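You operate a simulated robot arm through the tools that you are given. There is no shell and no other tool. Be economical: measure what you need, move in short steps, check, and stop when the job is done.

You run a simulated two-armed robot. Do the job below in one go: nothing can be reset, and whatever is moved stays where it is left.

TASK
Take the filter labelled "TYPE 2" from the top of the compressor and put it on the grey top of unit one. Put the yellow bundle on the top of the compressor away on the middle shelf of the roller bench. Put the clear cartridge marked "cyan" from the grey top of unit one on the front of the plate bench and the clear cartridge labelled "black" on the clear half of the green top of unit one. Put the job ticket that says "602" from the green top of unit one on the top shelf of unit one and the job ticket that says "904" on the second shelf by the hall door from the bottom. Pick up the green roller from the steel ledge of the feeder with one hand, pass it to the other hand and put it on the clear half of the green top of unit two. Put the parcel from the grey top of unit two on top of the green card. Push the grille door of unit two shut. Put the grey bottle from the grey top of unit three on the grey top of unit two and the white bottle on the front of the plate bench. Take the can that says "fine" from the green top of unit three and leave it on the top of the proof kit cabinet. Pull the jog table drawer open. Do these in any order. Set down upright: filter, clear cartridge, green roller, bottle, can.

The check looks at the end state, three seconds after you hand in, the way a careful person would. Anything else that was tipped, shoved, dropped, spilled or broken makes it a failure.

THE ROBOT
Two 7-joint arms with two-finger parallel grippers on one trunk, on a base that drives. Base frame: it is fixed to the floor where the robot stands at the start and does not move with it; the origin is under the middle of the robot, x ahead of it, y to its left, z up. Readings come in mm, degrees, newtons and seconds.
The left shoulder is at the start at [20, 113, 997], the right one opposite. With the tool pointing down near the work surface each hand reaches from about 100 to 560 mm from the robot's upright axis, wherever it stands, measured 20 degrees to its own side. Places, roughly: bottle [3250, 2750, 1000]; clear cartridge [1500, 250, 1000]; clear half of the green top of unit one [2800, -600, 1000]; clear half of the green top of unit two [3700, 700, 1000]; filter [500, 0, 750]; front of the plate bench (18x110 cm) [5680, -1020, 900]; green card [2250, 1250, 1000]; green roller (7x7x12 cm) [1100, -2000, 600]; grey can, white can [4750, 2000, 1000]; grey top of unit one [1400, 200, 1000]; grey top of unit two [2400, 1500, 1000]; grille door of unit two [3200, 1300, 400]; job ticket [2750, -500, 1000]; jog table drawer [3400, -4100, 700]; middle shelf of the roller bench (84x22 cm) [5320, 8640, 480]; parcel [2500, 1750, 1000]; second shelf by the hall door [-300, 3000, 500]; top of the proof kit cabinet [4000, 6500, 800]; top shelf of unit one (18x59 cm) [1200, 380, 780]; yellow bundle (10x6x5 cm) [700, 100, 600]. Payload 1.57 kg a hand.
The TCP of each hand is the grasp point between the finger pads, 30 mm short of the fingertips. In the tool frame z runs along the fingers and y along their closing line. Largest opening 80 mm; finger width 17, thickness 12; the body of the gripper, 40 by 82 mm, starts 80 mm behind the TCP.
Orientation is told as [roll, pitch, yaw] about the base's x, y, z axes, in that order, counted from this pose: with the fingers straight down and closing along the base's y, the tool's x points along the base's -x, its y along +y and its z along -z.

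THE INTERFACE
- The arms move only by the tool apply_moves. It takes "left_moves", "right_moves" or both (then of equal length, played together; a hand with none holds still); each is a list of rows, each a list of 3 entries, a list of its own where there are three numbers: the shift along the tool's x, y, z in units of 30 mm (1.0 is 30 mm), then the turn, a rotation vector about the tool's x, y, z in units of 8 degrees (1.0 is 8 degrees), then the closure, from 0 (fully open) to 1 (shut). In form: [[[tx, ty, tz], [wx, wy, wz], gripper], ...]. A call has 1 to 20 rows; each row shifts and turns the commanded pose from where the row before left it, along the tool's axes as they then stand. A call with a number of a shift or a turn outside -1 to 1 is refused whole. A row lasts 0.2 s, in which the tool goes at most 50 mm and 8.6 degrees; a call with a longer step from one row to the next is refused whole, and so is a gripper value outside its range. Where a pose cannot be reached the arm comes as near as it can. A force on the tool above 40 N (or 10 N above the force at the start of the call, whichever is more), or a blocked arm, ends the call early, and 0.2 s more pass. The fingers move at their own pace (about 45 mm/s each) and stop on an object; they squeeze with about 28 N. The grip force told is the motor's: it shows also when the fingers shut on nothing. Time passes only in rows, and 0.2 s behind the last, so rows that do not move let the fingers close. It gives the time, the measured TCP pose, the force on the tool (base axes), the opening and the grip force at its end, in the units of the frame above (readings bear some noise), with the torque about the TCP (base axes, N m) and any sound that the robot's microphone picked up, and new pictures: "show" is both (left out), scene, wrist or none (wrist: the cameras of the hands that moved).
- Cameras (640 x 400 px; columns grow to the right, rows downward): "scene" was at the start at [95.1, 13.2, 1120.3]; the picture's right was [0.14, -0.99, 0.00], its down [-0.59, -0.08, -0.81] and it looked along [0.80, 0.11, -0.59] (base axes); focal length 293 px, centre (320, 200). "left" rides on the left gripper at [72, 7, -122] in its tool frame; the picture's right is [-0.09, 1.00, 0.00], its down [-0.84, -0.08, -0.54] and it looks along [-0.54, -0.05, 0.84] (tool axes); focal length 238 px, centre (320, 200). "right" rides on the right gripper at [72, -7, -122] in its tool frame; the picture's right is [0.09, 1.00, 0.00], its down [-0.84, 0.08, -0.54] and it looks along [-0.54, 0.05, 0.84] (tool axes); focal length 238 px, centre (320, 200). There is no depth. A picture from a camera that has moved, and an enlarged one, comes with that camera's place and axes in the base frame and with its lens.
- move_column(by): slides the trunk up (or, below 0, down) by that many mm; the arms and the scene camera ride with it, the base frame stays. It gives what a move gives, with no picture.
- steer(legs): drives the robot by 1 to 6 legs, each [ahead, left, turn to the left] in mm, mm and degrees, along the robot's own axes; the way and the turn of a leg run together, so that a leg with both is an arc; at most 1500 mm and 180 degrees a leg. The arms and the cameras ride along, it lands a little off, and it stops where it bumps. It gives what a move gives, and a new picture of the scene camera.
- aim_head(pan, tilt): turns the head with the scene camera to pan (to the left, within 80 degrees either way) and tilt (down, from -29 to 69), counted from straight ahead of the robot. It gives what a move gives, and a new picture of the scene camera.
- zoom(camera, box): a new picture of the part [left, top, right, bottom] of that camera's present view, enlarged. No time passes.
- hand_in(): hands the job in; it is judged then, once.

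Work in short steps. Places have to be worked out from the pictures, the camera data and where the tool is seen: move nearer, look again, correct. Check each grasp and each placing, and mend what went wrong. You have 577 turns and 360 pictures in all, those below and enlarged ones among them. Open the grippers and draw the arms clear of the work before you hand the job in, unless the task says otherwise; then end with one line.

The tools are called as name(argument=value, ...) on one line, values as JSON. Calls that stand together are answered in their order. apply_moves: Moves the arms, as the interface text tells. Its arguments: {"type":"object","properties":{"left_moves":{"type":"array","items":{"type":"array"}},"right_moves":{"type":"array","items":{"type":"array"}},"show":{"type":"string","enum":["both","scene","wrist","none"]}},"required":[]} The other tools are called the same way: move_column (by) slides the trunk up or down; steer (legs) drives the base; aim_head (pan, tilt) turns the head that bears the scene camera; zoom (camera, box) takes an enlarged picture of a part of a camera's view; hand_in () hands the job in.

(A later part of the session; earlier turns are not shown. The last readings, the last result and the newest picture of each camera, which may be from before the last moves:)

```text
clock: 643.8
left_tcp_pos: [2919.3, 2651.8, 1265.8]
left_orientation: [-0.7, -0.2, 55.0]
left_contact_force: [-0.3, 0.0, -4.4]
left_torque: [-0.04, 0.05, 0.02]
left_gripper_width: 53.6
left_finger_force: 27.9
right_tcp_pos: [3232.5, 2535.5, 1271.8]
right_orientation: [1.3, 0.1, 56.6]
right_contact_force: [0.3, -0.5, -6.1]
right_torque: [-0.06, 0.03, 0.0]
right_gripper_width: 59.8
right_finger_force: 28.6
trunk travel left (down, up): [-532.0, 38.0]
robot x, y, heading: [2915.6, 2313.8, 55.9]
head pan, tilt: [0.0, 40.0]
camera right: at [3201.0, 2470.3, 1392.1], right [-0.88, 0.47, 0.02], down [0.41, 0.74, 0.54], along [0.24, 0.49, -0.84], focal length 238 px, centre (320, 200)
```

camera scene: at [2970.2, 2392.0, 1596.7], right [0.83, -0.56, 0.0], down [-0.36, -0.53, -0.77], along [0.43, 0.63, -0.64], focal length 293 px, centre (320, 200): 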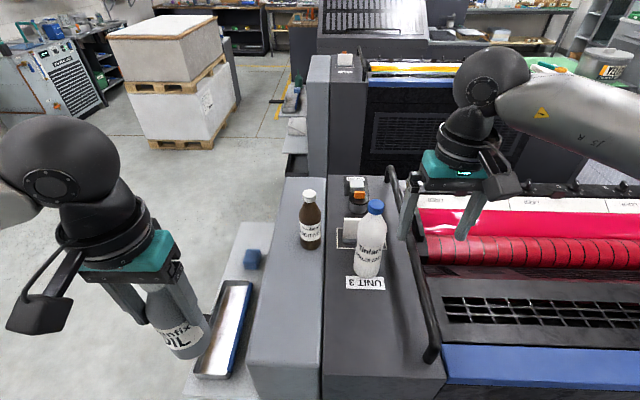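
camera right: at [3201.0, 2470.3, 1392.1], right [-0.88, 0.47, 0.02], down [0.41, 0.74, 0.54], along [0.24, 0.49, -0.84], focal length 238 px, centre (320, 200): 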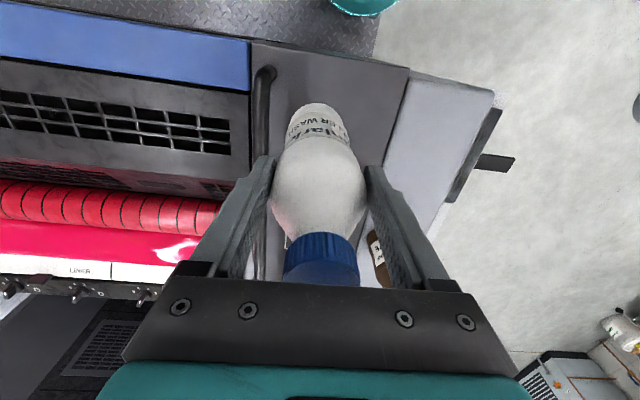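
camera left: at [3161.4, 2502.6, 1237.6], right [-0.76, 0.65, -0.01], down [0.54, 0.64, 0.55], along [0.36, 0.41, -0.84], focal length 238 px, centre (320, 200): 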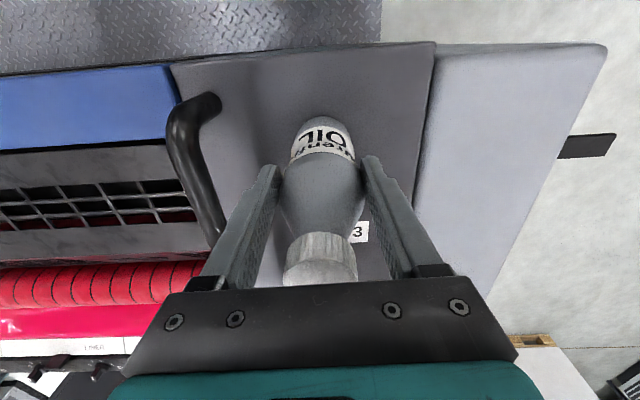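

Both bottles held. I back to mid-gangway, turn round to unit two and line up the left hand with the parcel's former spot.

steer(legs=[[-170, 0, 0], [0, 0, 180], [0, -105, 0], [140, 0, 0]])

aim_head(pan=0, tilt=45)

```text
clock: 654.3
left_tcp_pos: [2655.4, 1773.7, 1265.8]
left_orientation: [-0.7, -0.1, -125.3]
left_contact_force: [0.3, -0.6, -4.8]
left_torque: [0.09, -0.06, 0.01]
left_gripper_width: 53.4
left_finger_force: 27.9
right_tcp_pos: [2340.7, 1889.3, 1271.1]
right_orientation: [1.2, 0.2, -123.5]
right_contact_force: [0.0, -0.1, -7.4]
right_torque: [0.03, -0.06, -0.03]
right_gripper_width: 59.7
right_finger_force: 27.7
trunk travel left (down, up): [-532.0, 38.0]
robot x, y, heading: [2657.9, 2115.8, -124.1]
head pan, tilt: [0.0, 40.0]
camera scene: at [2602.1, 2036.9, 1596.6], right [-0.83, 0.56, 0.0], down [0.36, 0.53, -0.77], along [-0.43, -0.63, -0.64], focal length 293 px, centre (320, 200)
```

scene: 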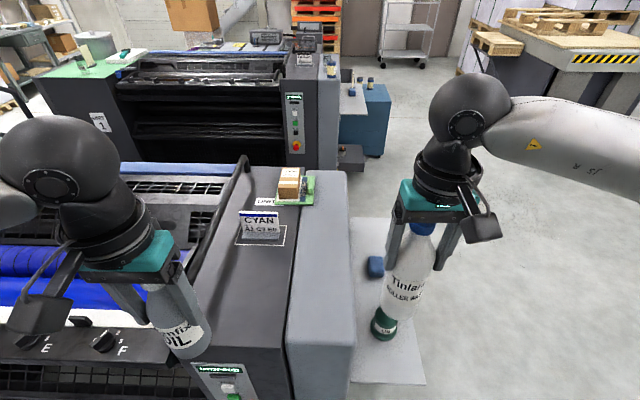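

```text
clock: 654.9
left_tcp_pos: [2655.7, 1773.8, 1265.0]
left_orientation: [-0.7, -0.1, -125.3]
left_contact_force: [0.7, 0.1, -3.8]
left_torque: [0.06, -0.05, -0.01]
left_gripper_width: 53.5
left_finger_force: 28.5
right_tcp_pos: [2340.9, 1891.5, 1270.7]
right_orientation: [1.1, 0.2, -123.5]
right_contact_force: [0.0, -0.3, -6.6]
right_torque: [0.03, -0.02, 0.0]
right_gripper_width: 59.9
right_finger_force: 27.7
trunk travel left (down, up): [-532.0, 38.0]
robot x, y, heading: [2659.6, 2114.3, -124.1]
head pan, tilt: [0.0, 45.0]
camera scene: at [2604.4, 2040.5, 1589.4], right [-0.83, 0.56, 0.0], down [0.4, 0.59, -0.71], along [-0.4, -0.59, -0.71], focal length 293 px, centre (320, 200)
```

scene: 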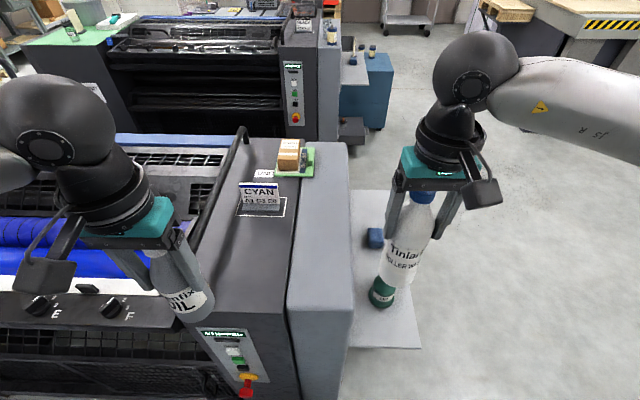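

I bring the grey bottle over the free spot in front of the CYAN sign and lower most of the way.

apply_moves(left_moves=[[[-0.9, -0.31, 0], [0, 0, 0], 0.9], [[-0.9, -0.31, 0], [0, 0, 0], 0.9], [[-0.9, -0.31, 0], [0, 0, 0], 0.9], [[-0.9, -0.31, 0], [0, 0, 0], 0.9], [[-0.9, -0.31, 0], [0, 0, 0], 0.9], [[-0.9, -0.31, 0], [0, 0, 0], 0.9], [[-0.9, -0.31, 0], [0, 0, 0], 0.9], [[0, 0, 0.9], [0, 0, 0], 0.9], [[0, 0, 0.9], [0, 0, 0], 0.9], [[0, 0, 0.9], [0, 0, 0], 0.9], [[0, 0, 0.9], [0, 0, 0], 0.9], [[0, 0, 0.8], [0, 0, 0], 0.9]])

```text
clock: 657.5
left_tcp_pos: [2491.1, 1660.0, 1134.4]
left_orientation: [-0.7, -0.1, -125.3]
left_contact_force: [-0.5, 0.6, -4.2]
left_torque: [0.05, -0.04, 0.02]
left_gripper_width: 53.2
left_finger_force: 27.9
right_tcp_pos: [2340.5, 1891.3, 1270.0]
right_orientation: [1.3, 0.1, -123.5]
right_contact_force: [0.0, 0.1, -7.5]
right_torque: [0.03, -0.05, 0.02]
right_gripper_width: 59.7
right_finger_force: 28.6
trunk travel left (down, up): [-532.0, 38.0]
robot x, y, heading: [2662.0, 2114.3, -124.2]
head pan, tilt: [0.0, 45.0]
camera scene: at [2604.3, 2040.4, 1589.4], right [-0.83, 0.56, 0.0], down [0.4, 0.59, -0.71], along [-0.4, -0.58, -0.71], focal length 293 px, centre (320, 200)
camera left: at [2538.0, 1714.2, 1255.1], right [0.76, -0.65, -0.01], down [-0.54, -0.64, 0.54], along [-0.36, -0.41, -0.84], focal length 238 px, centre (320, 200)
```

scene: 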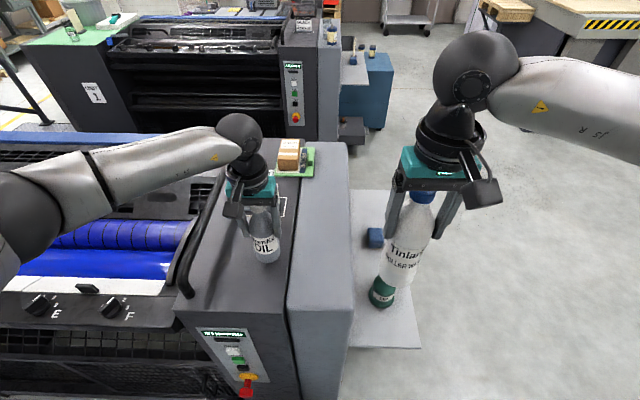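
left: 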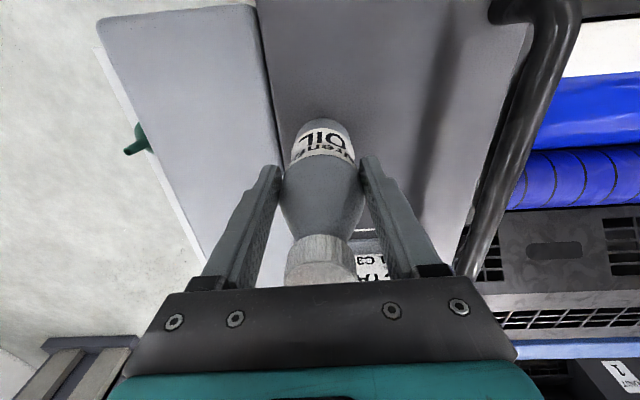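

apply_moves(left_moves=[[[0, 0, 0.3], [0, 0, 0], 0.9], [[0, 0, 0.1], [0, 0, 0], 0.9], [[0, 0, 0], [0, 0, 0], 0.9]], show="none")

apply_moves(left_moves=[[[0, 0, 0.12], [0, 0, 0], 0.9], [[0, 0, 0], [0, 0, 0], 0.9]], show="none")

apply_moves(left_moves=[[[0, 0, 0.1], [0, 0, 0], 0.9], [[0, 0, 0], [0, 0, 0], 0.9]], show="none")

apply_moves(left_moves=[[[0, 0, 0.1], [0, 0, 0], 0.9], [[0, 0, 0], [0, 0, 0], 0.9]], show="none")

```text
clock: 658.3
left_tcp_pos: [2492.2, 1659.0, 1122.3]
left_orientation: [-0.7, -0.1, -125.2]
left_contact_force: [0.0, -0.7, -4.9]
left_torque: [0.06, -0.06, 0.05]
left_gripper_width: 53.4
left_finger_force: 28.4
right_tcp_pos: [2340.9, 1892.1, 1270.3]
right_orientation: [1.2, 0.2, -123.4]
right_contact_force: [0.0, -0.4, -6.0]
right_torque: [0.05, -0.05, -0.02]
right_gripper_width: 60.0
right_finger_force: 27.9
trunk travel left (down, up): [-532.0, 38.0]
robot x, y, heading: [2656.8, 2119.5, -123.9]
head pan, tilt: [0.0, 45.0]
```

```text
clock: 658.9
left_tcp_pos: [2492.2, 1658.5, 1118.3]
left_orientation: [-0.6, -0.1, -125.2]
left_contact_force: [0.1, 0.9, -4.1]
left_torque: [0.04, -0.03, 0.01]
left_gripper_width: 53.4
left_finger_force: 27.7
right_tcp_pos: [2341.8, 1891.3, 1270.3]
right_orientation: [1.1, 0.2, -123.5]
right_contact_force: [-0.3, 0.0, -6.3]
right_torque: [0.04, -0.05, -0.01]
right_gripper_width: 59.9
right_finger_force: 27.6
trunk travel left (down, up): [-532.0, 38.0]
robot x, y, heading: [2654.8, 2118.4, -124.0]
head pan, tilt: [0.0, 45.0]
```

```text
clock: 659.5
left_tcp_pos: [2493.0, 1659.0, 1116.3]
left_orientation: [-0.6, -0.2, -125.3]
left_contact_force: [2.1, -0.3, 1.7]
left_torque: [0.04, -0.02, -0.01]
left_gripper_width: 53.4
left_finger_force: 27.9
right_tcp_pos: [2341.6, 1892.0, 1270.1]
right_orientation: [1.2, 0.2, -123.5]
right_contact_force: [0.9, -0.2, -5.9]
right_torque: [0.06, -0.06, -0.04]
right_gripper_width: 59.8
right_finger_force: 28.3
trunk travel left (down, up): [-532.0, 38.0]
robot x, y, heading: [2656.4, 2113.1, -124.0]
head pan, tilt: [0.0, 45.0]
```

```text
clock: 660.1
left_tcp_pos: [2491.3, 1659.2, 1115.6]
left_orientation: [-0.8, -0.4, -125.1]
left_contact_force: [5.3, 1.2, 18.0]
left_torque: [-0.18, 0.06, -0.03]
left_gripper_width: 53.8
left_finger_force: 28.0
right_tcp_pos: [2341.7, 1892.5, 1271.4]
right_orientation: [1.1, 0.1, -123.4]
right_contact_force: [0.8, -0.2, -6.6]
right_torque: [0.04, -0.02, -0.04]
right_gripper_width: 60.0
right_finger_force: 28.4
trunk travel left (down, up): [-532.0, 38.0]
robot x, y, heading: [2658.6, 2114.6, -124.2]
head pan, tilt: [0.0, 45.0]
```

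Contact. Open, raise, retract the left hand.

apply_moves(left_moves=[[[0, 0, -0.06], [0, 0, 0], 0.9], [[0, 0, 0], [0, 0, 0], 0], [[0, 0, 0], [0, 0, 0], 0], [[0, 0, 0], [0, 0, 0], 0], [[0, 0, -0.6], [0, 0, 0], 0], [[0, 0, -1], [0, 0, 0], 0], [[0, 0, -1], [0, 0, 0], 0], [[0, 0, -1], [0, 0, 0], 0], [[0, 0, -1], [0, 0, 0], 0], [[0, 0, -1], [0, 0, 0], 0], [[0.9, 0.3, 0], [0, 0, 0], 0], [[0.9, 0.3, 0], [0, 0, 0], 0], [[0.9, 0.3, 0], [0, 0, 0], 0], [[0.9, 0.3, 0], [0, 0, 0], 0], [[0.9, 0.3, 0], [0, 0, 0], 0], [[0.9, 0.3, 0], [0, 0, 0], 0]], show="scene")

```text
clock: 663.5
left_tcp_pos: [2631.2, 1758.7, 1283.8]
left_orientation: [-0.6, -0.2, -125.2]
left_contact_force: [0.6, -0.9, 0.4]
left_torque: [0.03, 0.0, 0.05]
left_gripper_width: 79.8
left_finger_force: 0.1
right_tcp_pos: [2341.4, 1891.0, 1270.0]
right_orientation: [1.1, 0.1, -123.5]
right_contact_force: [0.5, 0.9, -6.7]
right_torque: [0.01, -0.05, 0.02]
right_gripper_width: 60.2
right_finger_force: 27.7
trunk travel left (down, up): [-532.0, 38.0]
robot x, y, heading: [2662.8, 2115.7, -124.4]
head pan, tilt: [0.0, 45.0]
camera scene: at [2605.6, 2041.4, 1589.5], right [-0.83, 0.56, 0.0], down [0.4, 0.59, -0.71], along [-0.4, -0.59, -0.71], focal length 293 px, centre (320, 200)
```

scene: 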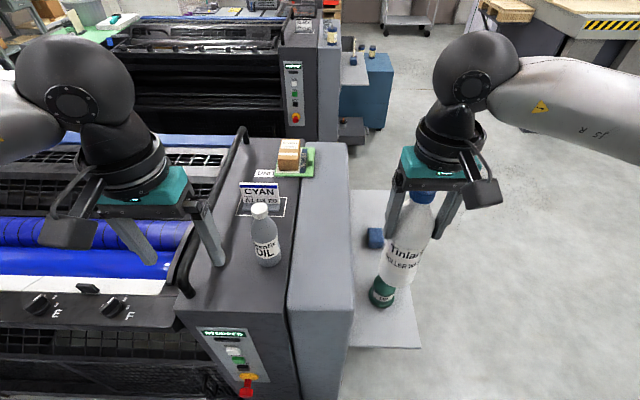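

Grey bottle is upright on unit two. Now the white bottle to the plate bench: through gangway 2–3, then right along the aisle.

steer(legs=[[-140, 0, 0], [0, 0, 89.3], [1250, 0, 0], [1230, 0, 0], [0, -1310, 0], [850, 0, 0]])

aim_head(pan=0, tilt=40)

```text
clock: 690.7
left_tcp_pos: [5128.7, -737.1, 1282.0]
left_orientation: [-0.7, 0.0, -34.7]
left_contact_force: [0.1, -0.2, -0.2]
left_torque: [-0.01, 0.01, 0.03]
left_gripper_width: 79.8
left_finger_force: 0.0
right_tcp_pos: [5000.2, -1028.2, 1269.9]
right_orientation: [1.2, 0.2, -32.8]
right_contact_force: [0.1, -0.9, -6.7]
right_torque: [0.03, 0.04, 0.0]
right_gripper_width: 59.9
right_finger_force: 27.9
trunk travel left (down, up): [-532.0, 38.0]
robot x, y, heading: [4771.0, -712.6, -33.6]
head pan, tilt: [0.0, 45.0]
camera scene: at [4846.4, -763.8, 1589.4], right [-0.55, -0.83, 0.0], down [-0.59, 0.39, -0.71], along [0.59, -0.39, -0.71], focal length 293 px, centre (320, 200)
```

scene: 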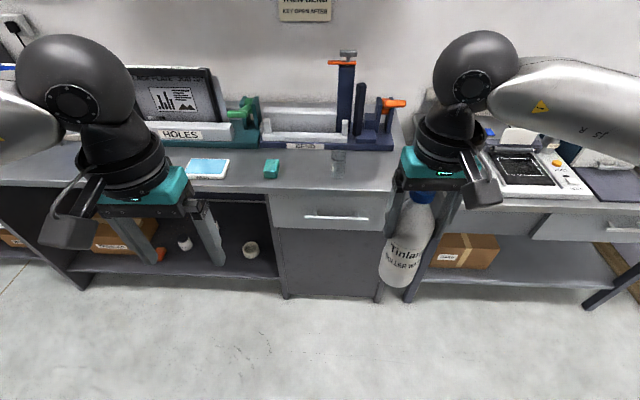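

```text
clock: 691.3
left_tcp_pos: [5128.7, -735.8, 1282.1]
left_orientation: [-0.8, -0.1, -34.6]
left_contact_force: [0.2, -0.4, 0.6]
left_torque: [-0.01, 0.02, 0.01]
left_gripper_width: 80.0
left_finger_force: 0.0
right_tcp_pos: [4997.0, -1027.8, 1269.8]
right_orientation: [1.2, 0.2, -32.9]
right_contact_force: [0.5, -0.2, -7.0]
right_torque: [0.02, 0.1, 0.0]
right_gripper_width: 59.9
right_finger_force: 28.4
trunk travel left (down, up): [-532.0, 38.0]
robot x, y, heading: [4773.1, -716.3, -33.5]
head pan, tilt: [0.0, 40.0]
camera scene: at [4849.3, -765.7, 1596.6], right [-0.55, -0.83, 0.0], down [-0.54, 0.36, -0.77], along [0.64, -0.42, -0.64], focal length 293 px, centre (320, 200)
```

scene: 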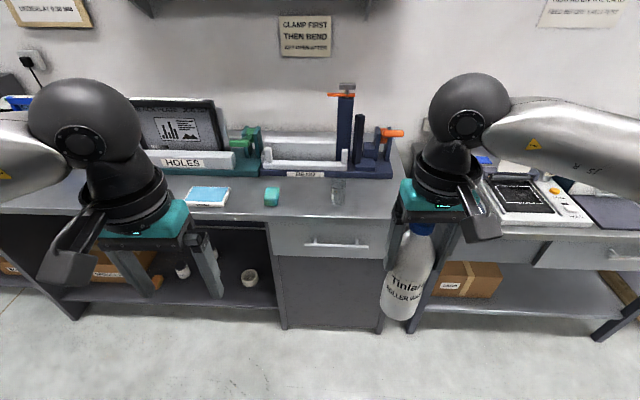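

CYAN is still standing. I'll put the white bottle to its right, still on the front strip: drive up and lower the trunk.

steer(legs=[[0, -45, 0], [430, 0, 0]])

move_column(by=-130)

aim_head(pan=0, tilt=45)

```text
clock: 694.4
left_tcp_pos: [5460.4, -1011.8, 1284.2]
left_orientation: [-0.7, -0.1, -34.7]
left_contact_force: [0.5, 0.2, -0.3]
left_torque: [0.0, 0.02, -0.01]
left_gripper_width: 80.0
left_finger_force: 0.0
right_tcp_pos: [5329.7, -1301.8, 1269.3]
right_orientation: [1.2, 0.2, -32.9]
right_contact_force: [0.4, 0.2, -7.2]
right_torque: [0.01, 0.05, 0.0]
right_gripper_width: 59.8
right_finger_force: 28.1
trunk travel left (down, up): [-532.0, 38.0]
robot x, y, heading: [5100.1, -987.7, -33.8]
head pan, tilt: [0.0, 40.0]
camera scene: at [5180.5, -1039.7, 1596.7], right [-0.55, -0.83, 0.0], down [-0.54, 0.36, -0.77], along [0.64, -0.42, -0.64], focal length 293 px, centre (320, 200)
```

scene: 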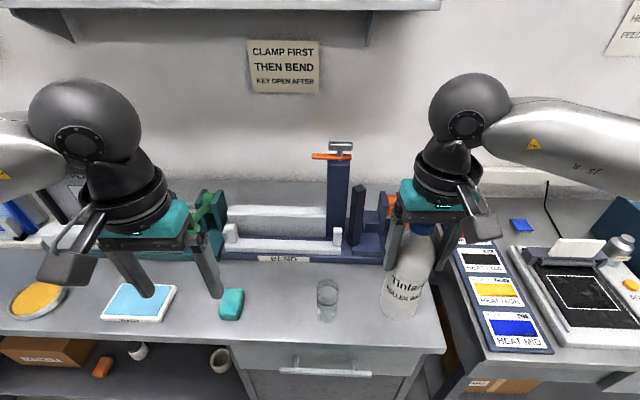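

```text
clock: 696.0
left_tcp_pos: [5459.8, -1010.8, 1151.7]
left_orientation: [-0.7, -0.2, -34.7]
left_contact_force: [-0.3, -0.2, -0.5]
left_torque: [-0.01, 0.0, 0.01]
left_gripper_width: 80.1
left_finger_force: 0.0
right_tcp_pos: [5328.4, -1301.4, 1140.3]
right_orientation: [1.1, 0.3, -33.1]
right_contact_force: [-0.4, 0.0, -6.6]
right_torque: [0.04, 0.06, -0.01]
right_gripper_width: 59.7
right_finger_force: 28.2
trunk travel left (down, up): [-402.0, 168.0]
robot x, y, heading: [5101.5, -986.5, -33.6]
head pan, tilt: [0.0, 40.0]
```

```text
clock: 696.7
left_tcp_pos: [5458.7, -1011.6, 1152.8]
left_orientation: [-0.8, -0.2, -34.7]
left_contact_force: [1.0, -0.5, 0.4]
left_torque: [-0.03, 0.01, 0.01]
left_gripper_width: 80.2
left_finger_force: 0.0
right_tcp_pos: [5327.5, -1301.6, 1140.1]
right_orientation: [1.1, 0.2, -33.0]
right_contact_force: [0.6, -1.2, -7.6]
right_torque: [0.04, 0.08, -0.03]
right_gripper_width: 59.6
right_finger_force: 28.4
trunk travel left (down, up): [-402.0, 168.0]
robot x, y, heading: [5103.1, -990.1, -33.5]
head pan, tilt: [0.0, 45.0]
camera scene: at [5177.1, -1037.4, 1459.5], right [-0.55, -0.83, 0.0], down [-0.59, 0.39, -0.71], along [0.59, -0.39, -0.71], focal length 293 px, centre (320, 200)
```

scene: 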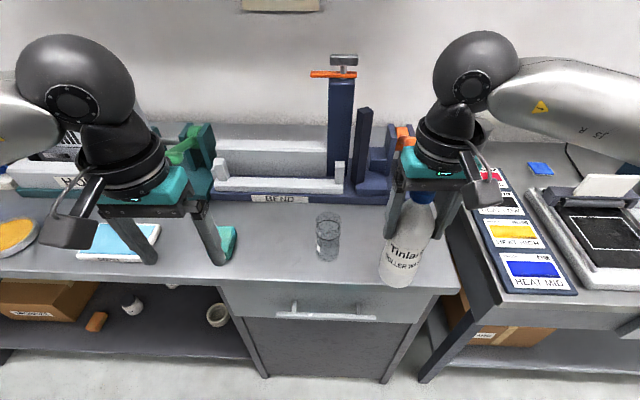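

apply_moves(right_moves=[[[-0.9, 0.09, 0], [0, 0, 0], 0.9], [[-0.9, 0.09, 0], [0, 0, 0], 0.9], [[-0.9, 0.09, 0], [0, 0, 0], 0.9], [[-0.9, 0.09, 0], [0, 0, 0], 0.9], [[0, 0, 0.9], [0, 0, 0], 0.9], [[0, 0, 0.9], [0, 0, 0], 0.9], [[0, 0, 0.5], [0, 0, 0], 0.9], [[0, 0, 0], [0, 0, 0], 0.9]])

```text
clock: 698.5
left_tcp_pos: [5461.3, -1011.1, 1152.7]
left_orientation: [-0.7, 0.0, -34.9]
left_contact_force: [0.3, -0.5, -0.2]
left_torque: [0.04, -0.03, -0.01]
left_gripper_width: 80.2
left_finger_force: 0.1
right_tcp_pos: [5425.4, -1350.8, 1071.2]
right_orientation: [1.2, 0.2, -33.0]
right_contact_force: [-0.3, -0.2, -6.8]
right_torque: [0.04, 0.05, -0.01]
right_gripper_width: 60.1
right_finger_force: 27.7
trunk travel left (down, up): [-402.0, 168.0]
robot x, y, heading: [5098.1, -985.8, -33.8]
head pan, tilt: [0.0, 45.0]
camera scene: at [5177.2, -1037.4, 1459.4], right [-0.55, -0.83, 0.0], down [-0.59, 0.39, -0.71], along [0.59, -0.39, -0.71], focal length 293 px, centre (320, 200)
camera right: at [5360.5, -1319.4, 1192.3], right [0.47, 0.88, 0.02], down [0.74, -0.4, 0.54], along [0.49, -0.24, -0.84], focal length 238 px, centre (320, 200)
```

scene: 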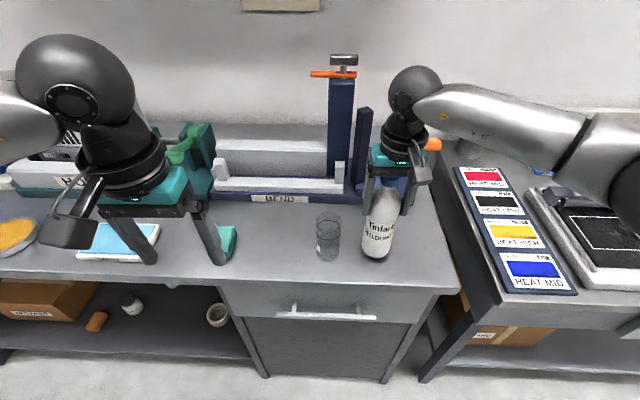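
right: 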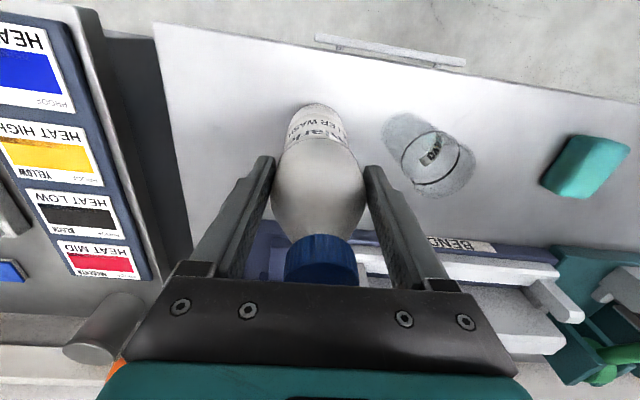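

apply_moves(right_moves=[[[0, 0, 0.3], [0, 0, 0], 0.9], [[0, 0, 0.15], [0, 0, 0], 0.9], [[0, 0, 0], [0, 0, 0], 0.9]], show="none")

apply_moves(right_moves=[[[0, 0, 0.12], [0, 0, 0], 0.9], [[0, 0, 0], [0, 0, 0], 0.9]], show="none")

apply_moves(right_moves=[[[0, 0, 0.1], [0, 0, 0], 0.9], [[0, 0, 0], [0, 0, 0], 0.9]], show="none")

apply_moves(right_moves=[[[0, 0, 0.1], [0, 0, 0], 0.9], [[0, 0, 0], [0, 0, 0], 0.9]], show="none")

```text
clock: 699.3
left_tcp_pos: [5460.4, -1012.0, 1153.1]
left_orientation: [-0.8, -0.1, -34.8]
left_contact_force: [0.4, -0.1, 0.1]
left_torque: [-0.01, 0.02, -0.01]
left_gripper_width: 80.1
left_finger_force: 0.1
right_tcp_pos: [5425.5, -1351.1, 1058.2]
right_orientation: [1.1, 0.1, -33.0]
right_contact_force: [-0.3, 0.8, -7.0]
right_torque: [0.02, 0.06, -0.04]
right_gripper_width: 60.0
right_finger_force: 28.0
trunk travel left (down, up): [-402.0, 168.0]
robot x, y, heading: [5101.5, -989.1, -33.8]
head pan, tilt: [0.0, 45.0]
```

```text
clock: 699.9
left_tcp_pos: [5460.0, -1011.2, 1152.9]
left_orientation: [-0.6, -0.1, -34.8]
left_contact_force: [0.6, -0.3, 0.2]
left_torque: [-0.01, 0.01, 0.0]
left_gripper_width: 80.0
left_finger_force: 0.1
right_tcp_pos: [5426.4, -1350.5, 1052.2]
right_orientation: [1.1, 0.2, -33.1]
right_contact_force: [0.3, -0.3, -6.1]
right_torque: [0.07, 0.05, 0.0]
right_gripper_width: 60.0
right_finger_force: 28.3
trunk travel left (down, up): [-402.0, 168.0]
robot x, y, heading: [5105.7, -990.0, -33.6]
head pan, tilt: [0.0, 45.0]
```

```text
clock: 700.5
left_tcp_pos: [5459.7, -1012.0, 1152.1]
left_orientation: [-0.7, -0.1, -34.8]
left_contact_force: [0.0, 1.1, 0.1]
left_torque: [0.01, 0.01, -0.02]
left_gripper_width: 80.1
left_finger_force: 0.1
right_tcp_pos: [5425.6, -1349.9, 1050.1]
right_orientation: [1.1, 0.2, -33.0]
right_contact_force: [0.0, 0.1, -8.3]
right_torque: [0.04, 0.04, 0.0]
right_gripper_width: 60.0
right_finger_force: 27.6
trunk travel left (down, up): [-402.0, 168.0]
robot x, y, heading: [5100.3, -986.4, -33.6]
head pan, tilt: [0.0, 45.0]
```

```text
clock: 701.1
left_tcp_pos: [5458.4, -1010.5, 1152.5]
left_orientation: [-0.7, -0.2, -34.8]
left_contact_force: [-1.3, -0.3, 0.0]
left_torque: [-0.02, -0.02, -0.01]
left_gripper_width: 79.7
left_finger_force: 0.0
right_tcp_pos: [5426.4, -1350.4, 1050.1]
right_orientation: [1.2, 0.0, -33.1]
right_contact_force: [-3.6, -0.8, 9.1]
right_torque: [0.14, 0.13, 0.03]
right_gripper_width: 59.8
right_finger_force: 28.1
trunk travel left (down, up): [-402.0, 168.0]
robot x, y, heading: [5098.8, -989.7, -33.7]
head pan, tilt: [0.0, 45.0]
```

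Contact. Open and raise straight up.

apply_moves(right_moves=[[[0, 0, 0.03], [0, 0, 0], 0.9], [[0, 0, 0], [0, 0, 0], 0], [[0, 0, 0], [0, 0, 0], 0], [[0, 0, 0], [0, 0, 0], 0], [[0, 0, -0.6], [0, 0, 0], 0], [[0, 0, -1], [0, 0, 0], 0], [[0, 0, -1], [0, 0, 0], 0], [[0, 0, -1], [0, 0, 0], 0], [[0, 0, -1], [0, 0, 0], 0], [[0, 0, -1], [0, 0, 0], 0], [[0.9, 0, 0], [0, 0, 0], 0], [[0.9, 0, 0], [0, 0, 0], 0], [[0.9, 0, 0], [0, 0, 0], 0], [[0.9, 0, 0], [0, 0, 0], 0]], show="scene")

```text
clock: 704.1
left_tcp_pos: [5458.8, -1010.3, 1152.3]
left_orientation: [-0.7, -0.3, -34.9]
left_contact_force: [-1.0, 0.5, -0.3]
left_torque: [0.02, 0.0, 0.0]
left_gripper_width: 80.0
left_finger_force: 0.1
right_tcp_pos: [5331.8, -1293.6, 1217.2]
right_orientation: [1.1, 0.3, -33.1]
right_contact_force: [-1.0, 0.4, -0.5]
right_torque: [0.01, 0.0, -0.01]
right_gripper_width: 80.1
right_finger_force: 0.1
trunk travel left (down, up): [-402.0, 168.0]
robot x, y, heading: [5101.1, -986.6, -34.0]
head pan, tilt: [0.0, 45.0]
camera scene: at [5176.4, -1036.9, 1459.5], right [-0.55, -0.83, 0.0], down [-0.59, 0.39, -0.71], along [0.59, -0.39, -0.71], focal length 293 px, centre (320, 200)
```

scene: 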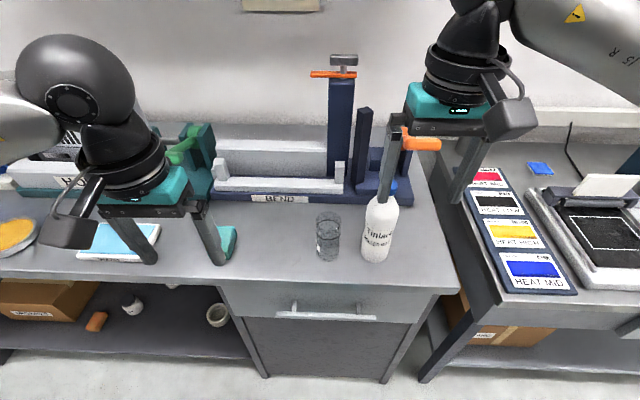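

White bottle stands. Next the jog table drawer: I back off and strafe right along the wall aisle, checking on the way.

steer(legs=[[-400, 0, -1], [0, -1150, 0], [0, -700, 0]])

aim_head(pan=-50, tilt=25)

```text
clock: 715.5
left_tcp_pos: [4078.9, -2325.0, 1152.3]
left_orientation: [-0.7, -0.2, -35.5]
left_contact_force: [0.4, 0.1, -0.2]
left_torque: [0.02, -0.03, 0.03]
left_gripper_width: 79.7
left_finger_force: 0.0
right_tcp_pos: [3950.2, -2605.8, 1216.1]
right_orientation: [1.2, 0.2, -33.6]
right_contact_force: [-0.5, 0.6, -0.3]
right_torque: [0.01, -0.03, 0.01]
right_gripper_width: 79.7
right_finger_force: 0.1
trunk travel left (down, up): [-402.0, 168.0]
robot x, y, heading: [3725.7, -2298.0, -34.3]
head pan, tilt: [0.0, 45.0]
camera scene: at [3796.4, -2347.6, 1459.5], right [-0.56, -0.83, 0.0], down [-0.58, 0.4, -0.71], along [0.58, -0.4, -0.71], focal length 293 px, centre (320, 200)
```

scene: 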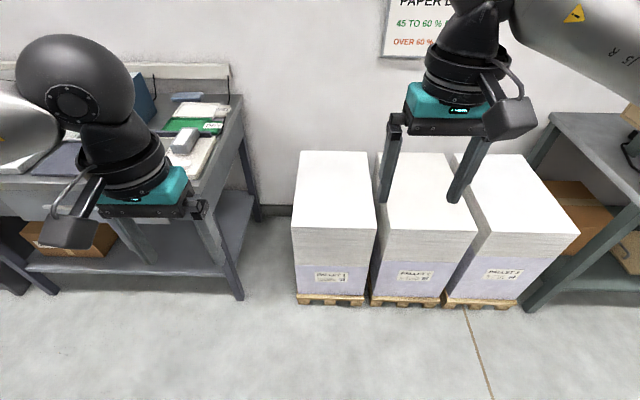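

```text
clock: 716.7
left_tcp_pos: [4079.8, -2324.4, 1153.1]
left_orientation: [-0.7, -0.2, -35.6]
left_contact_force: [0.3, 1.0, -0.1]
left_torque: [0.01, 0.03, 0.01]
left_gripper_width: 80.0
left_finger_force: 0.1
right_tcp_pos: [3950.7, -2605.7, 1215.7]
right_orientation: [1.1, 0.2, -33.7]
right_contact_force: [1.2, -0.2, -0.2]
right_torque: [0.01, 0.02, 0.01]
right_gripper_width: 80.0
right_finger_force: 0.0
trunk travel left (down, up): [-402.0, 168.0]
robot x, y, heading: [3724.7, -2294.3, -34.3]
head pan, tilt: [-50.0, 25.0]
camera scene: at [3738.7, -2393.1, 1490.0], right [-0.99, -0.1, 0.0], down [-0.04, 0.42, -0.91], along [0.09, -0.9, -0.42], focal length 293 px, centre (320, 200)
```

scene: 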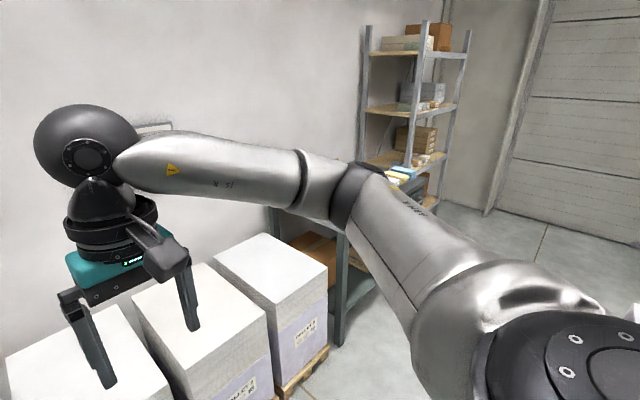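

steer(legs=[[0, -800, -0.5], [0, -750, 0]])

aim_head(pan=0, tilt=35)

```text
clock: 724.6
left_tcp_pos: [3201.9, -3602.1, 1152.8]
left_orientation: [-0.7, -0.3, -35.7]
left_contact_force: [-0.1, -0.1, -0.2]
left_torque: [-0.01, -0.03, 0.03]
left_gripper_width: 80.3
left_finger_force: 0.1
right_tcp_pos: [3071.3, -3883.1, 1215.2]
right_orientation: [1.2, 0.1, -34.1]
right_contact_force: [-1.0, -0.4, 0.2]
right_torque: [0.02, -0.01, -0.02]
right_gripper_width: 79.6
right_finger_force: 0.0
trunk travel left (down, up): [-402.0, 168.0]
robot x, y, heading: [2846.0, -3570.4, -34.6]
head pan, tilt: [-50.0, 25.0]
camera scene: at [2860.0, -3668.6, 1490.0], right [-1.0, -0.09, 0.0], down [-0.04, 0.42, -0.91], along [0.09, -0.9, -0.42], focal length 293 px, centre (320, 200)
```

scene: 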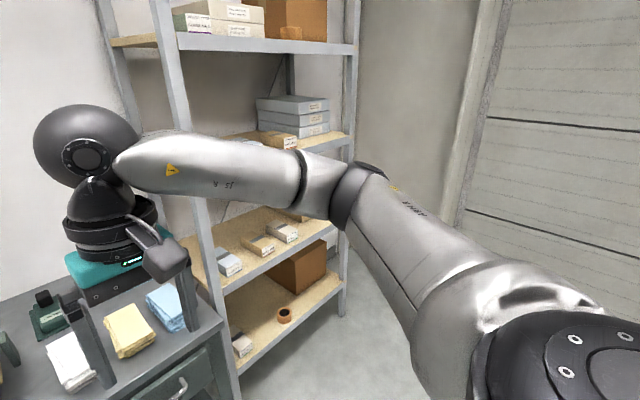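

```text
clock: 725.8
left_tcp_pos: [3200.6, -3601.6, 1153.1]
left_orientation: [-0.8, -0.2, -35.7]
left_contact_force: [0.9, 0.4, 0.1]
left_torque: [-0.04, -0.02, -0.01]
left_gripper_width: 80.0
left_finger_force: 0.0
right_tcp_pos: [3071.4, -3881.5, 1216.5]
right_orientation: [1.1, 0.1, -34.1]
right_contact_force: [0.8, 1.0, 0.6]
right_torque: [-0.01, -0.02, 0.01]
right_gripper_width: 80.0
right_finger_force: 0.0
trunk travel left (down, up): [-402.0, 168.0]
robot x, y, heading: [2847.5, -3572.5, -34.6]
head pan, tilt: [0.0, 35.0]
camera scene: at [2924.0, -3626.7, 1474.3], right [-0.57, -0.82, 0.0], down [-0.47, 0.33, -0.82], along [0.67, -0.47, -0.57], focal length 293 px, centre (320, 200)
```

scene: 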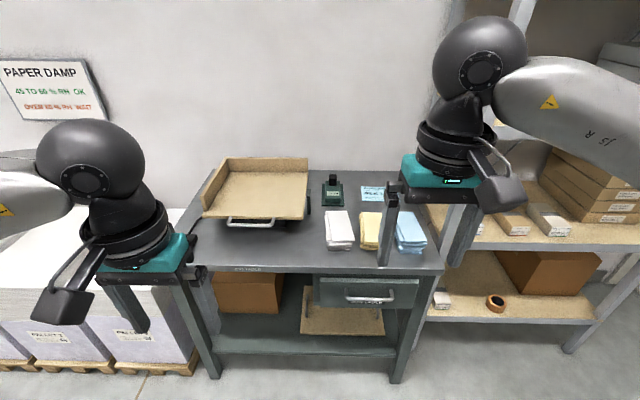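

The jog table's drawer has a bar handle at about 650 ahead, z≈730. I lower the trunk and move closer to see it better.

move_column(by=-400)

steer(legs=[[80, -30, 0]])

zoom(camera="scene", box=[280, 120, 480, 245])

```text
clock: 729.6
left_tcp_pos: [3202.1, -3601.3, 751.8]
left_orientation: [-0.7, -0.3, -35.7]
left_contact_force: [-0.2, -0.2, -0.7]
left_torque: [0.01, -0.02, -0.03]
left_gripper_width: 79.9
left_finger_force: 0.1
right_tcp_pos: [3070.7, -3882.9, 816.2]
right_orientation: [1.1, 0.1, -34.0]
right_contact_force: [0.0, 0.5, 0.8]
right_torque: [0.0, -0.01, 0.01]
right_gripper_width: 79.9
right_finger_force: 0.0
trunk travel left (down, up): [-2.0, 568.0]
robot x, y, heading: [2840.8, -3572.0, -34.7]
head pan, tilt: [0.0, 35.0]
```

```text
clock: 730.7
left_tcp_pos: [3252.1, -3672.0, 752.6]
left_orientation: [-0.8, -0.2, -35.7]
left_contact_force: [-0.1, 0.7, -0.4]
left_torque: [-0.01, 0.03, 0.05]
left_gripper_width: 80.0
left_finger_force: 0.0
right_tcp_pos: [3120.7, -3952.3, 816.5]
right_orientation: [1.1, 0.1, -34.0]
right_contact_force: [0.5, -1.0, 0.0]
right_torque: [-0.01, -0.01, -0.02]
right_gripper_width: 79.9
right_finger_force: 0.0
trunk travel left (down, up): [-2.0, 568.0]
robot x, y, heading: [2895.4, -3641.7, -34.8]
head pan, tilt: [0.0, 35.0]
camera scene: at [2973.6, -3696.9, 1074.3], right [-0.57, -0.82, 0.0], down [-0.47, 0.33, -0.82], along [0.67, -0.46, -0.57], focal length 293 px, centre (320, 200)
```

scene: 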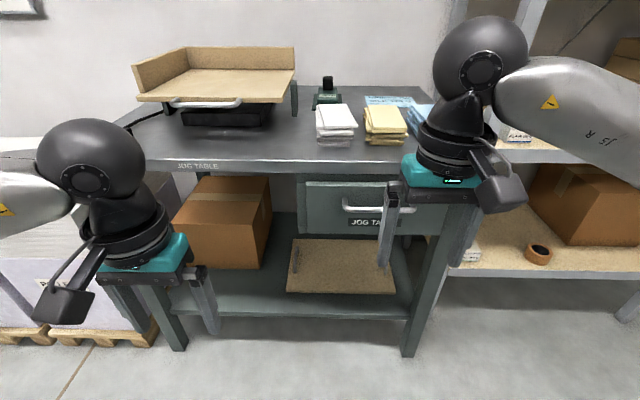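

```text
3.20 times, centred on (380, 182) of scene
camera zoom: at [2973.6, -3696.9, 1074.3], right [-0.57, -0.82, 0.0], down [-0.47, 0.33, -0.82], along [0.67, -0.46, -0.57], focal length 938 px, centre (128, 256)
```

zoom: 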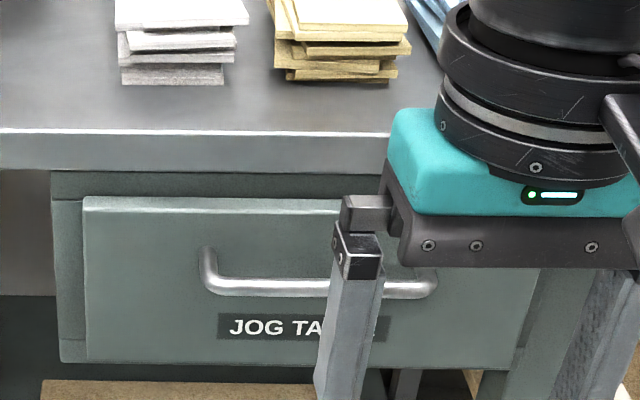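

The handle bar is at (3300, −4075, 711), about 40 mm off the drawer face. I drive 120 mm nearer, tilt the right hand 25°, and bring the half-open fingers just above the gap behind the bar.

steer(legs=[[120, 0, 0]])

apply_moves(right_moves=[[[0, 0, 0], [0, -1, 0], 0.5], [[0, 0, 0], [0, -1, 0], 0.5], [[0, 0, 0], [0, -1.0, 0], 0.5], [[0, 0, 0], [0, -0.15, 0], 0.5]])

```text
clock: 732.0
left_tcp_pos: [3351.2, -3740.1, 752.9]
left_orientation: [-0.7, -0.1, -35.6]
left_contact_force: [0.1, 0.6, 0.3]
left_torque: [-0.03, 0.0, 0.0]
left_gripper_width: 80.2
left_finger_force: 0.0
right_tcp_pos: [3219.8, -4020.3, 816.2]
right_orientation: [1.1, 0.2, -33.9]
right_contact_force: [-0.5, 0.4, 0.0]
right_torque: [0.02, -0.03, -0.02]
right_gripper_width: 79.9
right_finger_force: 0.0
trunk travel left (down, up): [-2.0, 568.0]
robot x, y, heading: [2994.3, -3709.2, -34.3]
head pan, tilt: [0.0, 35.0]
camera scene: at [3072.6, -3765.2, 1074.3], right [-0.57, -0.82, 0.0], down [-0.47, 0.33, -0.82], along [0.67, -0.46, -0.57], focal length 293 px, centre (320, 200)
```

scene: 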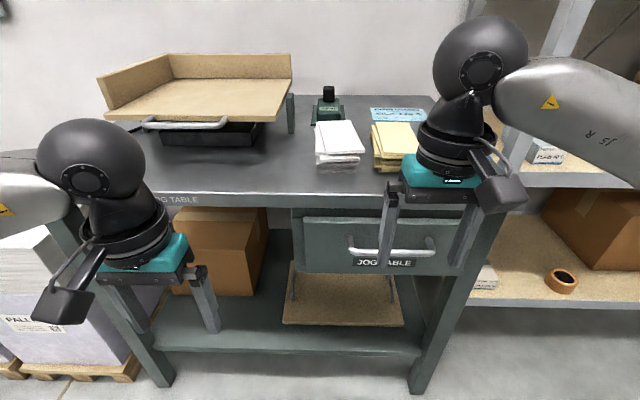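

```text
clock: 733.0
left_tcp_pos: [3350.6, -3739.7, 752.7]
left_orientation: [-0.7, -0.2, -35.7]
left_contact_force: [-0.2, -0.4, -1.0]
left_torque: [-0.01, -0.03, -0.03]
left_gripper_width: 79.9
left_finger_force: 0.1
right_tcp_pos: [3219.8, -4020.9, 816.9]
right_orientation: [1.3, -25.2, -34.6]
right_contact_force: [0.6, -0.5, -0.8]
right_torque: [-0.02, 0.01, -0.01]
right_gripper_width: 40.0
right_finger_force: 0.0
trunk travel left (down, up): [-2.0, 568.0]
robot x, y, heading: [2992.9, -3708.8, -34.5]
head pan, tilt: [0.0, 35.0]
camera scene: at [3072.7, -3765.2, 1074.3], right [-0.57, -0.82, 0.0], down [-0.47, 0.33, -0.82], along [0.67, -0.46, -0.57], focal length 293 px, centre (320, 200)
camera right: at [3117.7, -3962.0, 895.2], right [0.49, 0.87, -0.02], down [0.47, -0.24, 0.85], along [0.74, -0.42, -0.53], focal length 238 px, centre (320, 200)
```

scene: 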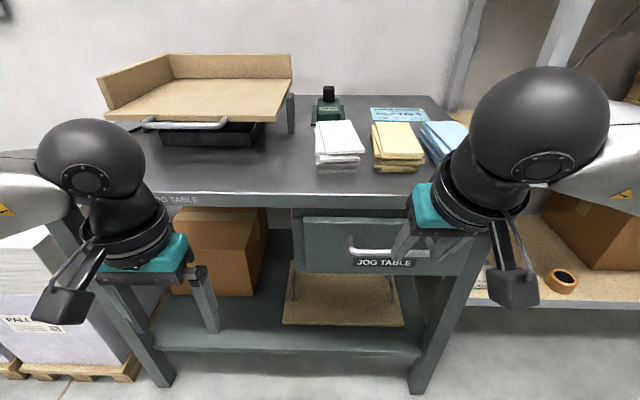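
right: 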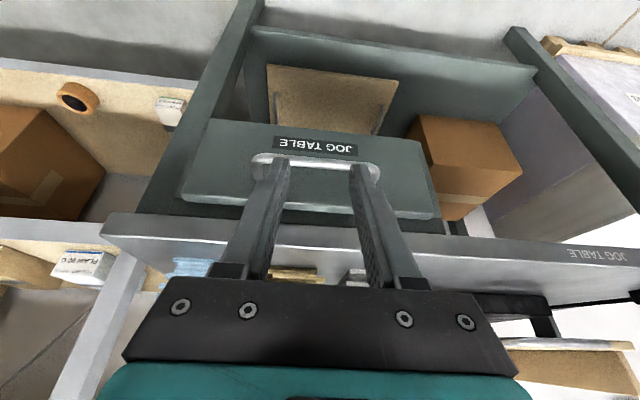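

Wrist view agrees with the handle's place. I move to the pre-insert point.

apply_moves(right_moves=[[[-0.64, 0, 0.74], [0, 0, 0], 0.5], [[-0.64, 0, 0.74], [0, 0, 0], 0.5], [[-0.64, 0, 0.74], [0, 0, 0], 0.5], [[0, 0, 0], [0, 0, 0], 0.5]])

```text
clock: 734.0
left_tcp_pos: [3348.7, -3740.1, 753.2]
left_orientation: [-0.8, -0.1, -35.7]
left_contact_force: [-0.1, 0.4, 0.1]
left_torque: [-0.01, -0.02, 0.02]
left_gripper_width: 79.8
left_finger_force: 0.1
right_tcp_pos: [3286.3, -4065.0, 779.1]
right_orientation: [1.2, -25.1, -34.3]
right_contact_force: [-0.5, 0.7, 0.5]
right_torque: [0.03, 0.02, 0.0]
right_gripper_width: 40.1
right_finger_force: 0.0
trunk travel left (down, up): [-2.0, 568.0]
robot x, y, heading: [2993.0, -3713.1, -34.5]
head pan, tilt: [0.0, 35.0]
camera scene: at [3072.8, -3765.3, 1074.3], right [-0.57, -0.82, 0.0], down [-0.47, 0.33, -0.82], along [0.67, -0.46, -0.57], focal length 293 px, centre (320, 200)
camera right: at [3184.6, -4006.9, 858.3], right [0.49, 0.87, -0.02], down [0.47, -0.24, 0.85], along [0.73, -0.42, -0.53], focal length 238 px, centre (320, 200)
```

scene: 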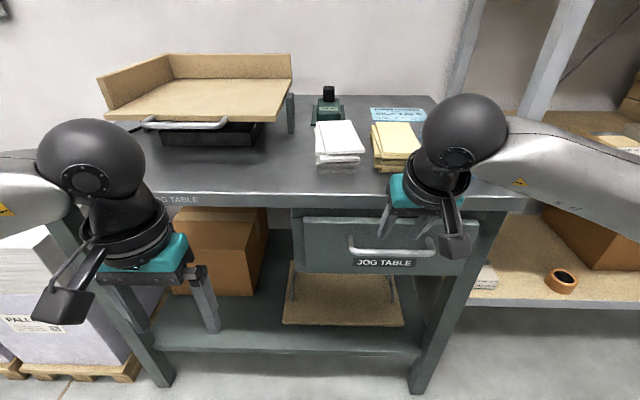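
right: 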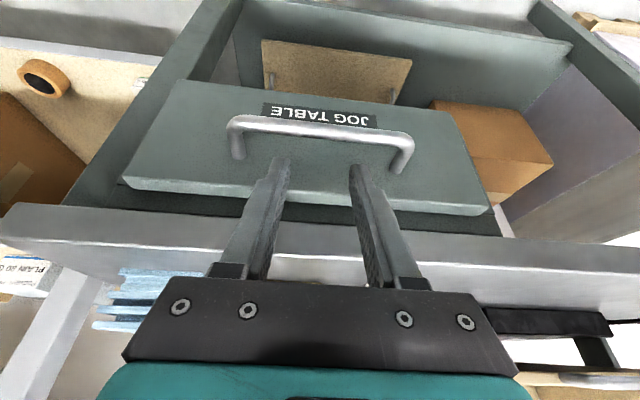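

Geometry clears by a few mm. I shift 2 mm outward and slide the fingers down behind the bar.

apply_moves(right_moves=[[[-0.08, 0, 0.5], [0, 0, 0], 0.5], [[0, 0, 0.5], [0, 0, 0], 0.5], [[0, 0, 0.5], [0, 0, 0], 0.5], [[0, 0, 0.45], [0, 0, 0], 0.5], [[0, 0, 0], [0, 0, 0], 0.5]], show="wrist")

```text
clock: 735.2
left_tcp_pos: [3349.8, -3738.8, 753.7]
left_orientation: [-0.7, -0.2, -35.7]
left_contact_force: [-1.2, 0.2, -1.0]
left_torque: [0.01, 0.01, 0.0]
left_gripper_width: 80.1
left_finger_force: 0.1
right_tcp_pos: [3306.4, -4077.7, 728.2]
right_orientation: [1.3, -24.8, -34.3]
right_contact_force: [-11.1, 8.6, 5.0]
right_torque: [0.1, 0.22, -0.34]
right_gripper_width: 39.7
right_finger_force: 0.0
trunk travel left (down, up): [-2.0, 568.0]
robot x, y, heading: [2990.8, -3709.6, -34.5]
head pan, tilt: [0.0, 35.0]
camera right: at [3206.0, -4019.6, 806.9], right [0.49, 0.87, -0.02], down [0.47, -0.25, 0.85], along [0.73, -0.42, -0.53], focal length 238 px, centre (320, 200)
```

right: 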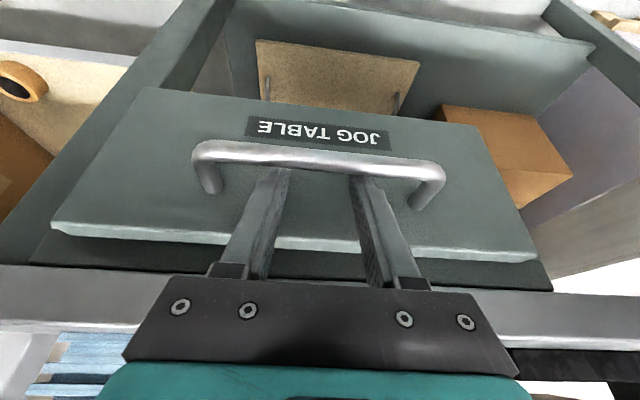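

The fingertips are hooked behind the bar. I pull by backing the base.

steer(legs=[[-80, 0, 0]])

zoom(camera="right", box=[0, 0, 640, 400])

```text
clock: 736.2
left_tcp_pos: [3284.4, -3695.2, 753.1]
left_orientation: [-0.8, -0.2, -35.7]
left_contact_force: [-0.1, -0.5, 0.8]
left_torque: [-0.01, -0.01, 0.0]
left_gripper_width: 79.8
left_finger_force: 0.0
right_tcp_pos: [3243.8, -4033.6, 728.2]
right_orientation: [1.2, -25.0, -34.5]
right_contact_force: [-1.2, 0.4, 2.5]
right_torque: [-0.02, 0.0, -0.06]
right_gripper_width: 40.0
right_finger_force: 0.0
trunk travel left (down, up): [-2.0, 568.0]
robot x, y, heading: [2930.1, -3664.9, -34.7]
head pan, tilt: [0.0, 35.0]
camera scene: at [3007.0, -3719.9, 1074.3], right [-0.57, -0.82, 0.0], down [-0.47, 0.33, -0.82], along [0.67, -0.47, -0.57], focal length 293 px, centre (320, 200)
```

scene: 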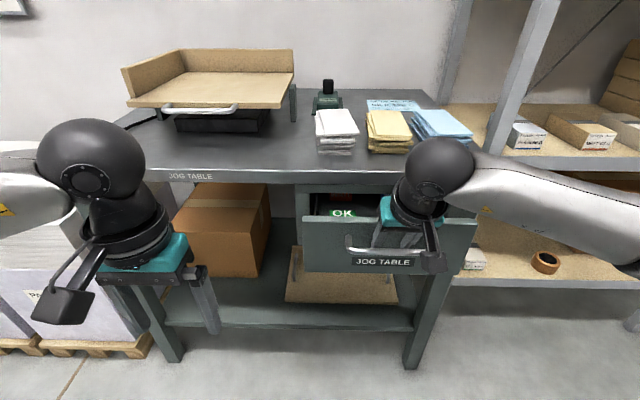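

```text
1.00 times, centred on (320, 200) of right (not enlarged: the box is as wide or as high as the picture)
camera zoom: at [3141.5, -3975.5, 806.9], right [0.49, 0.87, -0.02], down [0.47, -0.24, 0.85], along [0.73, -0.42, -0.53], focal length 238 px, centre (320, 200)
```

zoom: 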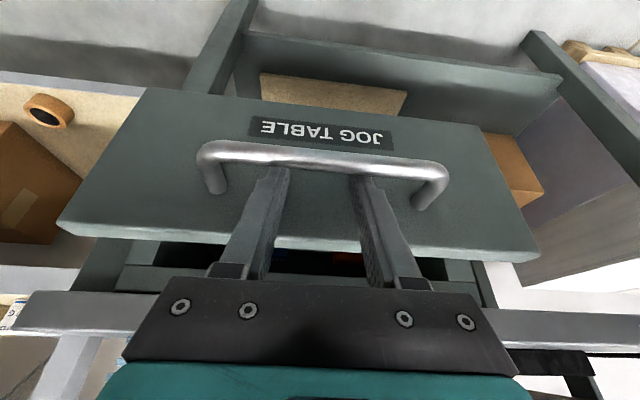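

The drawer is sliding out. I pull further.

steer(legs=[[-120, 0, 0]])

```text
clock: 737.5
left_tcp_pos: [3184.8, -3625.8, 752.4]
left_orientation: [-0.7, -0.2, -35.7]
left_contact_force: [1.0, 0.0, 0.3]
left_torque: [0.0, 0.01, 0.01]
left_gripper_width: 80.2
left_finger_force: 0.1
right_tcp_pos: [3145.2, -3966.3, 726.8]
right_orientation: [1.2, -25.0, -34.4]
right_contact_force: [-0.5, 0.6, -0.2]
right_torque: [-0.02, 0.03, -0.03]
right_gripper_width: 40.0
right_finger_force: 0.0
trunk travel left (down, up): [-2.0, 568.0]
robot x, y, heading: [2829.2, -3601.4, -34.6]
head pan, tilt: [0.0, 35.0]
camera scene: at [2908.7, -3652.1, 1074.3], right [-0.57, -0.82, 0.0], down [-0.47, 0.32, -0.82], along [0.68, -0.46, -0.57], focal length 293 px, centre (320, 200)
```

scene: 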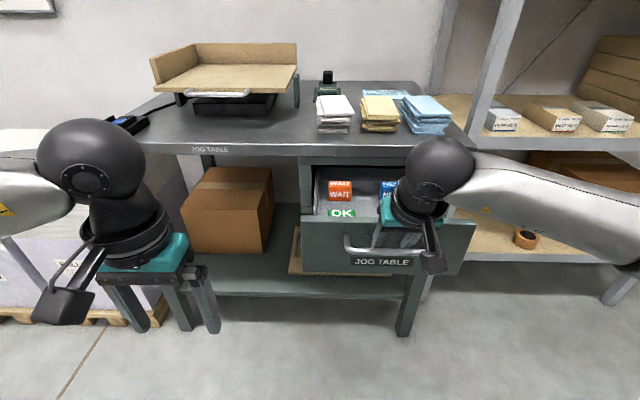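

steer(legs=[[-70, 0, 0]])

```text
clock: 738.5
left_tcp_pos: [3129.1, -3587.9, 752.9]
left_orientation: [-0.7, -0.1, -35.8]
left_contact_force: [-1.3, 0.4, -0.5]
left_torque: [0.01, -0.03, 0.02]
left_gripper_width: 80.2
left_finger_force: 0.0
right_tcp_pos: [3089.1, -3927.1, 731.5]
right_orientation: [1.2, -25.6, -34.5]
right_contact_force: [12.6, -9.1, 17.2]
right_torque: [0.24, -0.33, -0.34]
right_gripper_width: 39.6
right_finger_force: 0.1
trunk travel left (down, up): [-2.0, 568.0]
robot x, y, heading: [2771.2, -3559.8, -34.7]
head pan, tilt: [0.0, 35.0]
camera scene: at [2851.9, -3612.9, 1074.4], right [-0.57, -0.82, 0.0], down [-0.47, 0.33, -0.82], along [0.67, -0.46, -0.57], focal length 293 px, centre (320, 200)
```

scene: 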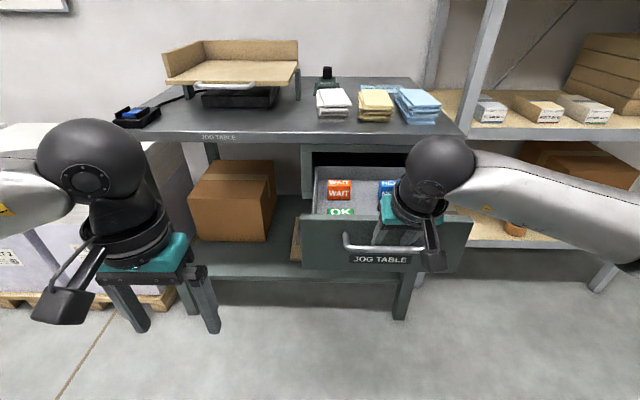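

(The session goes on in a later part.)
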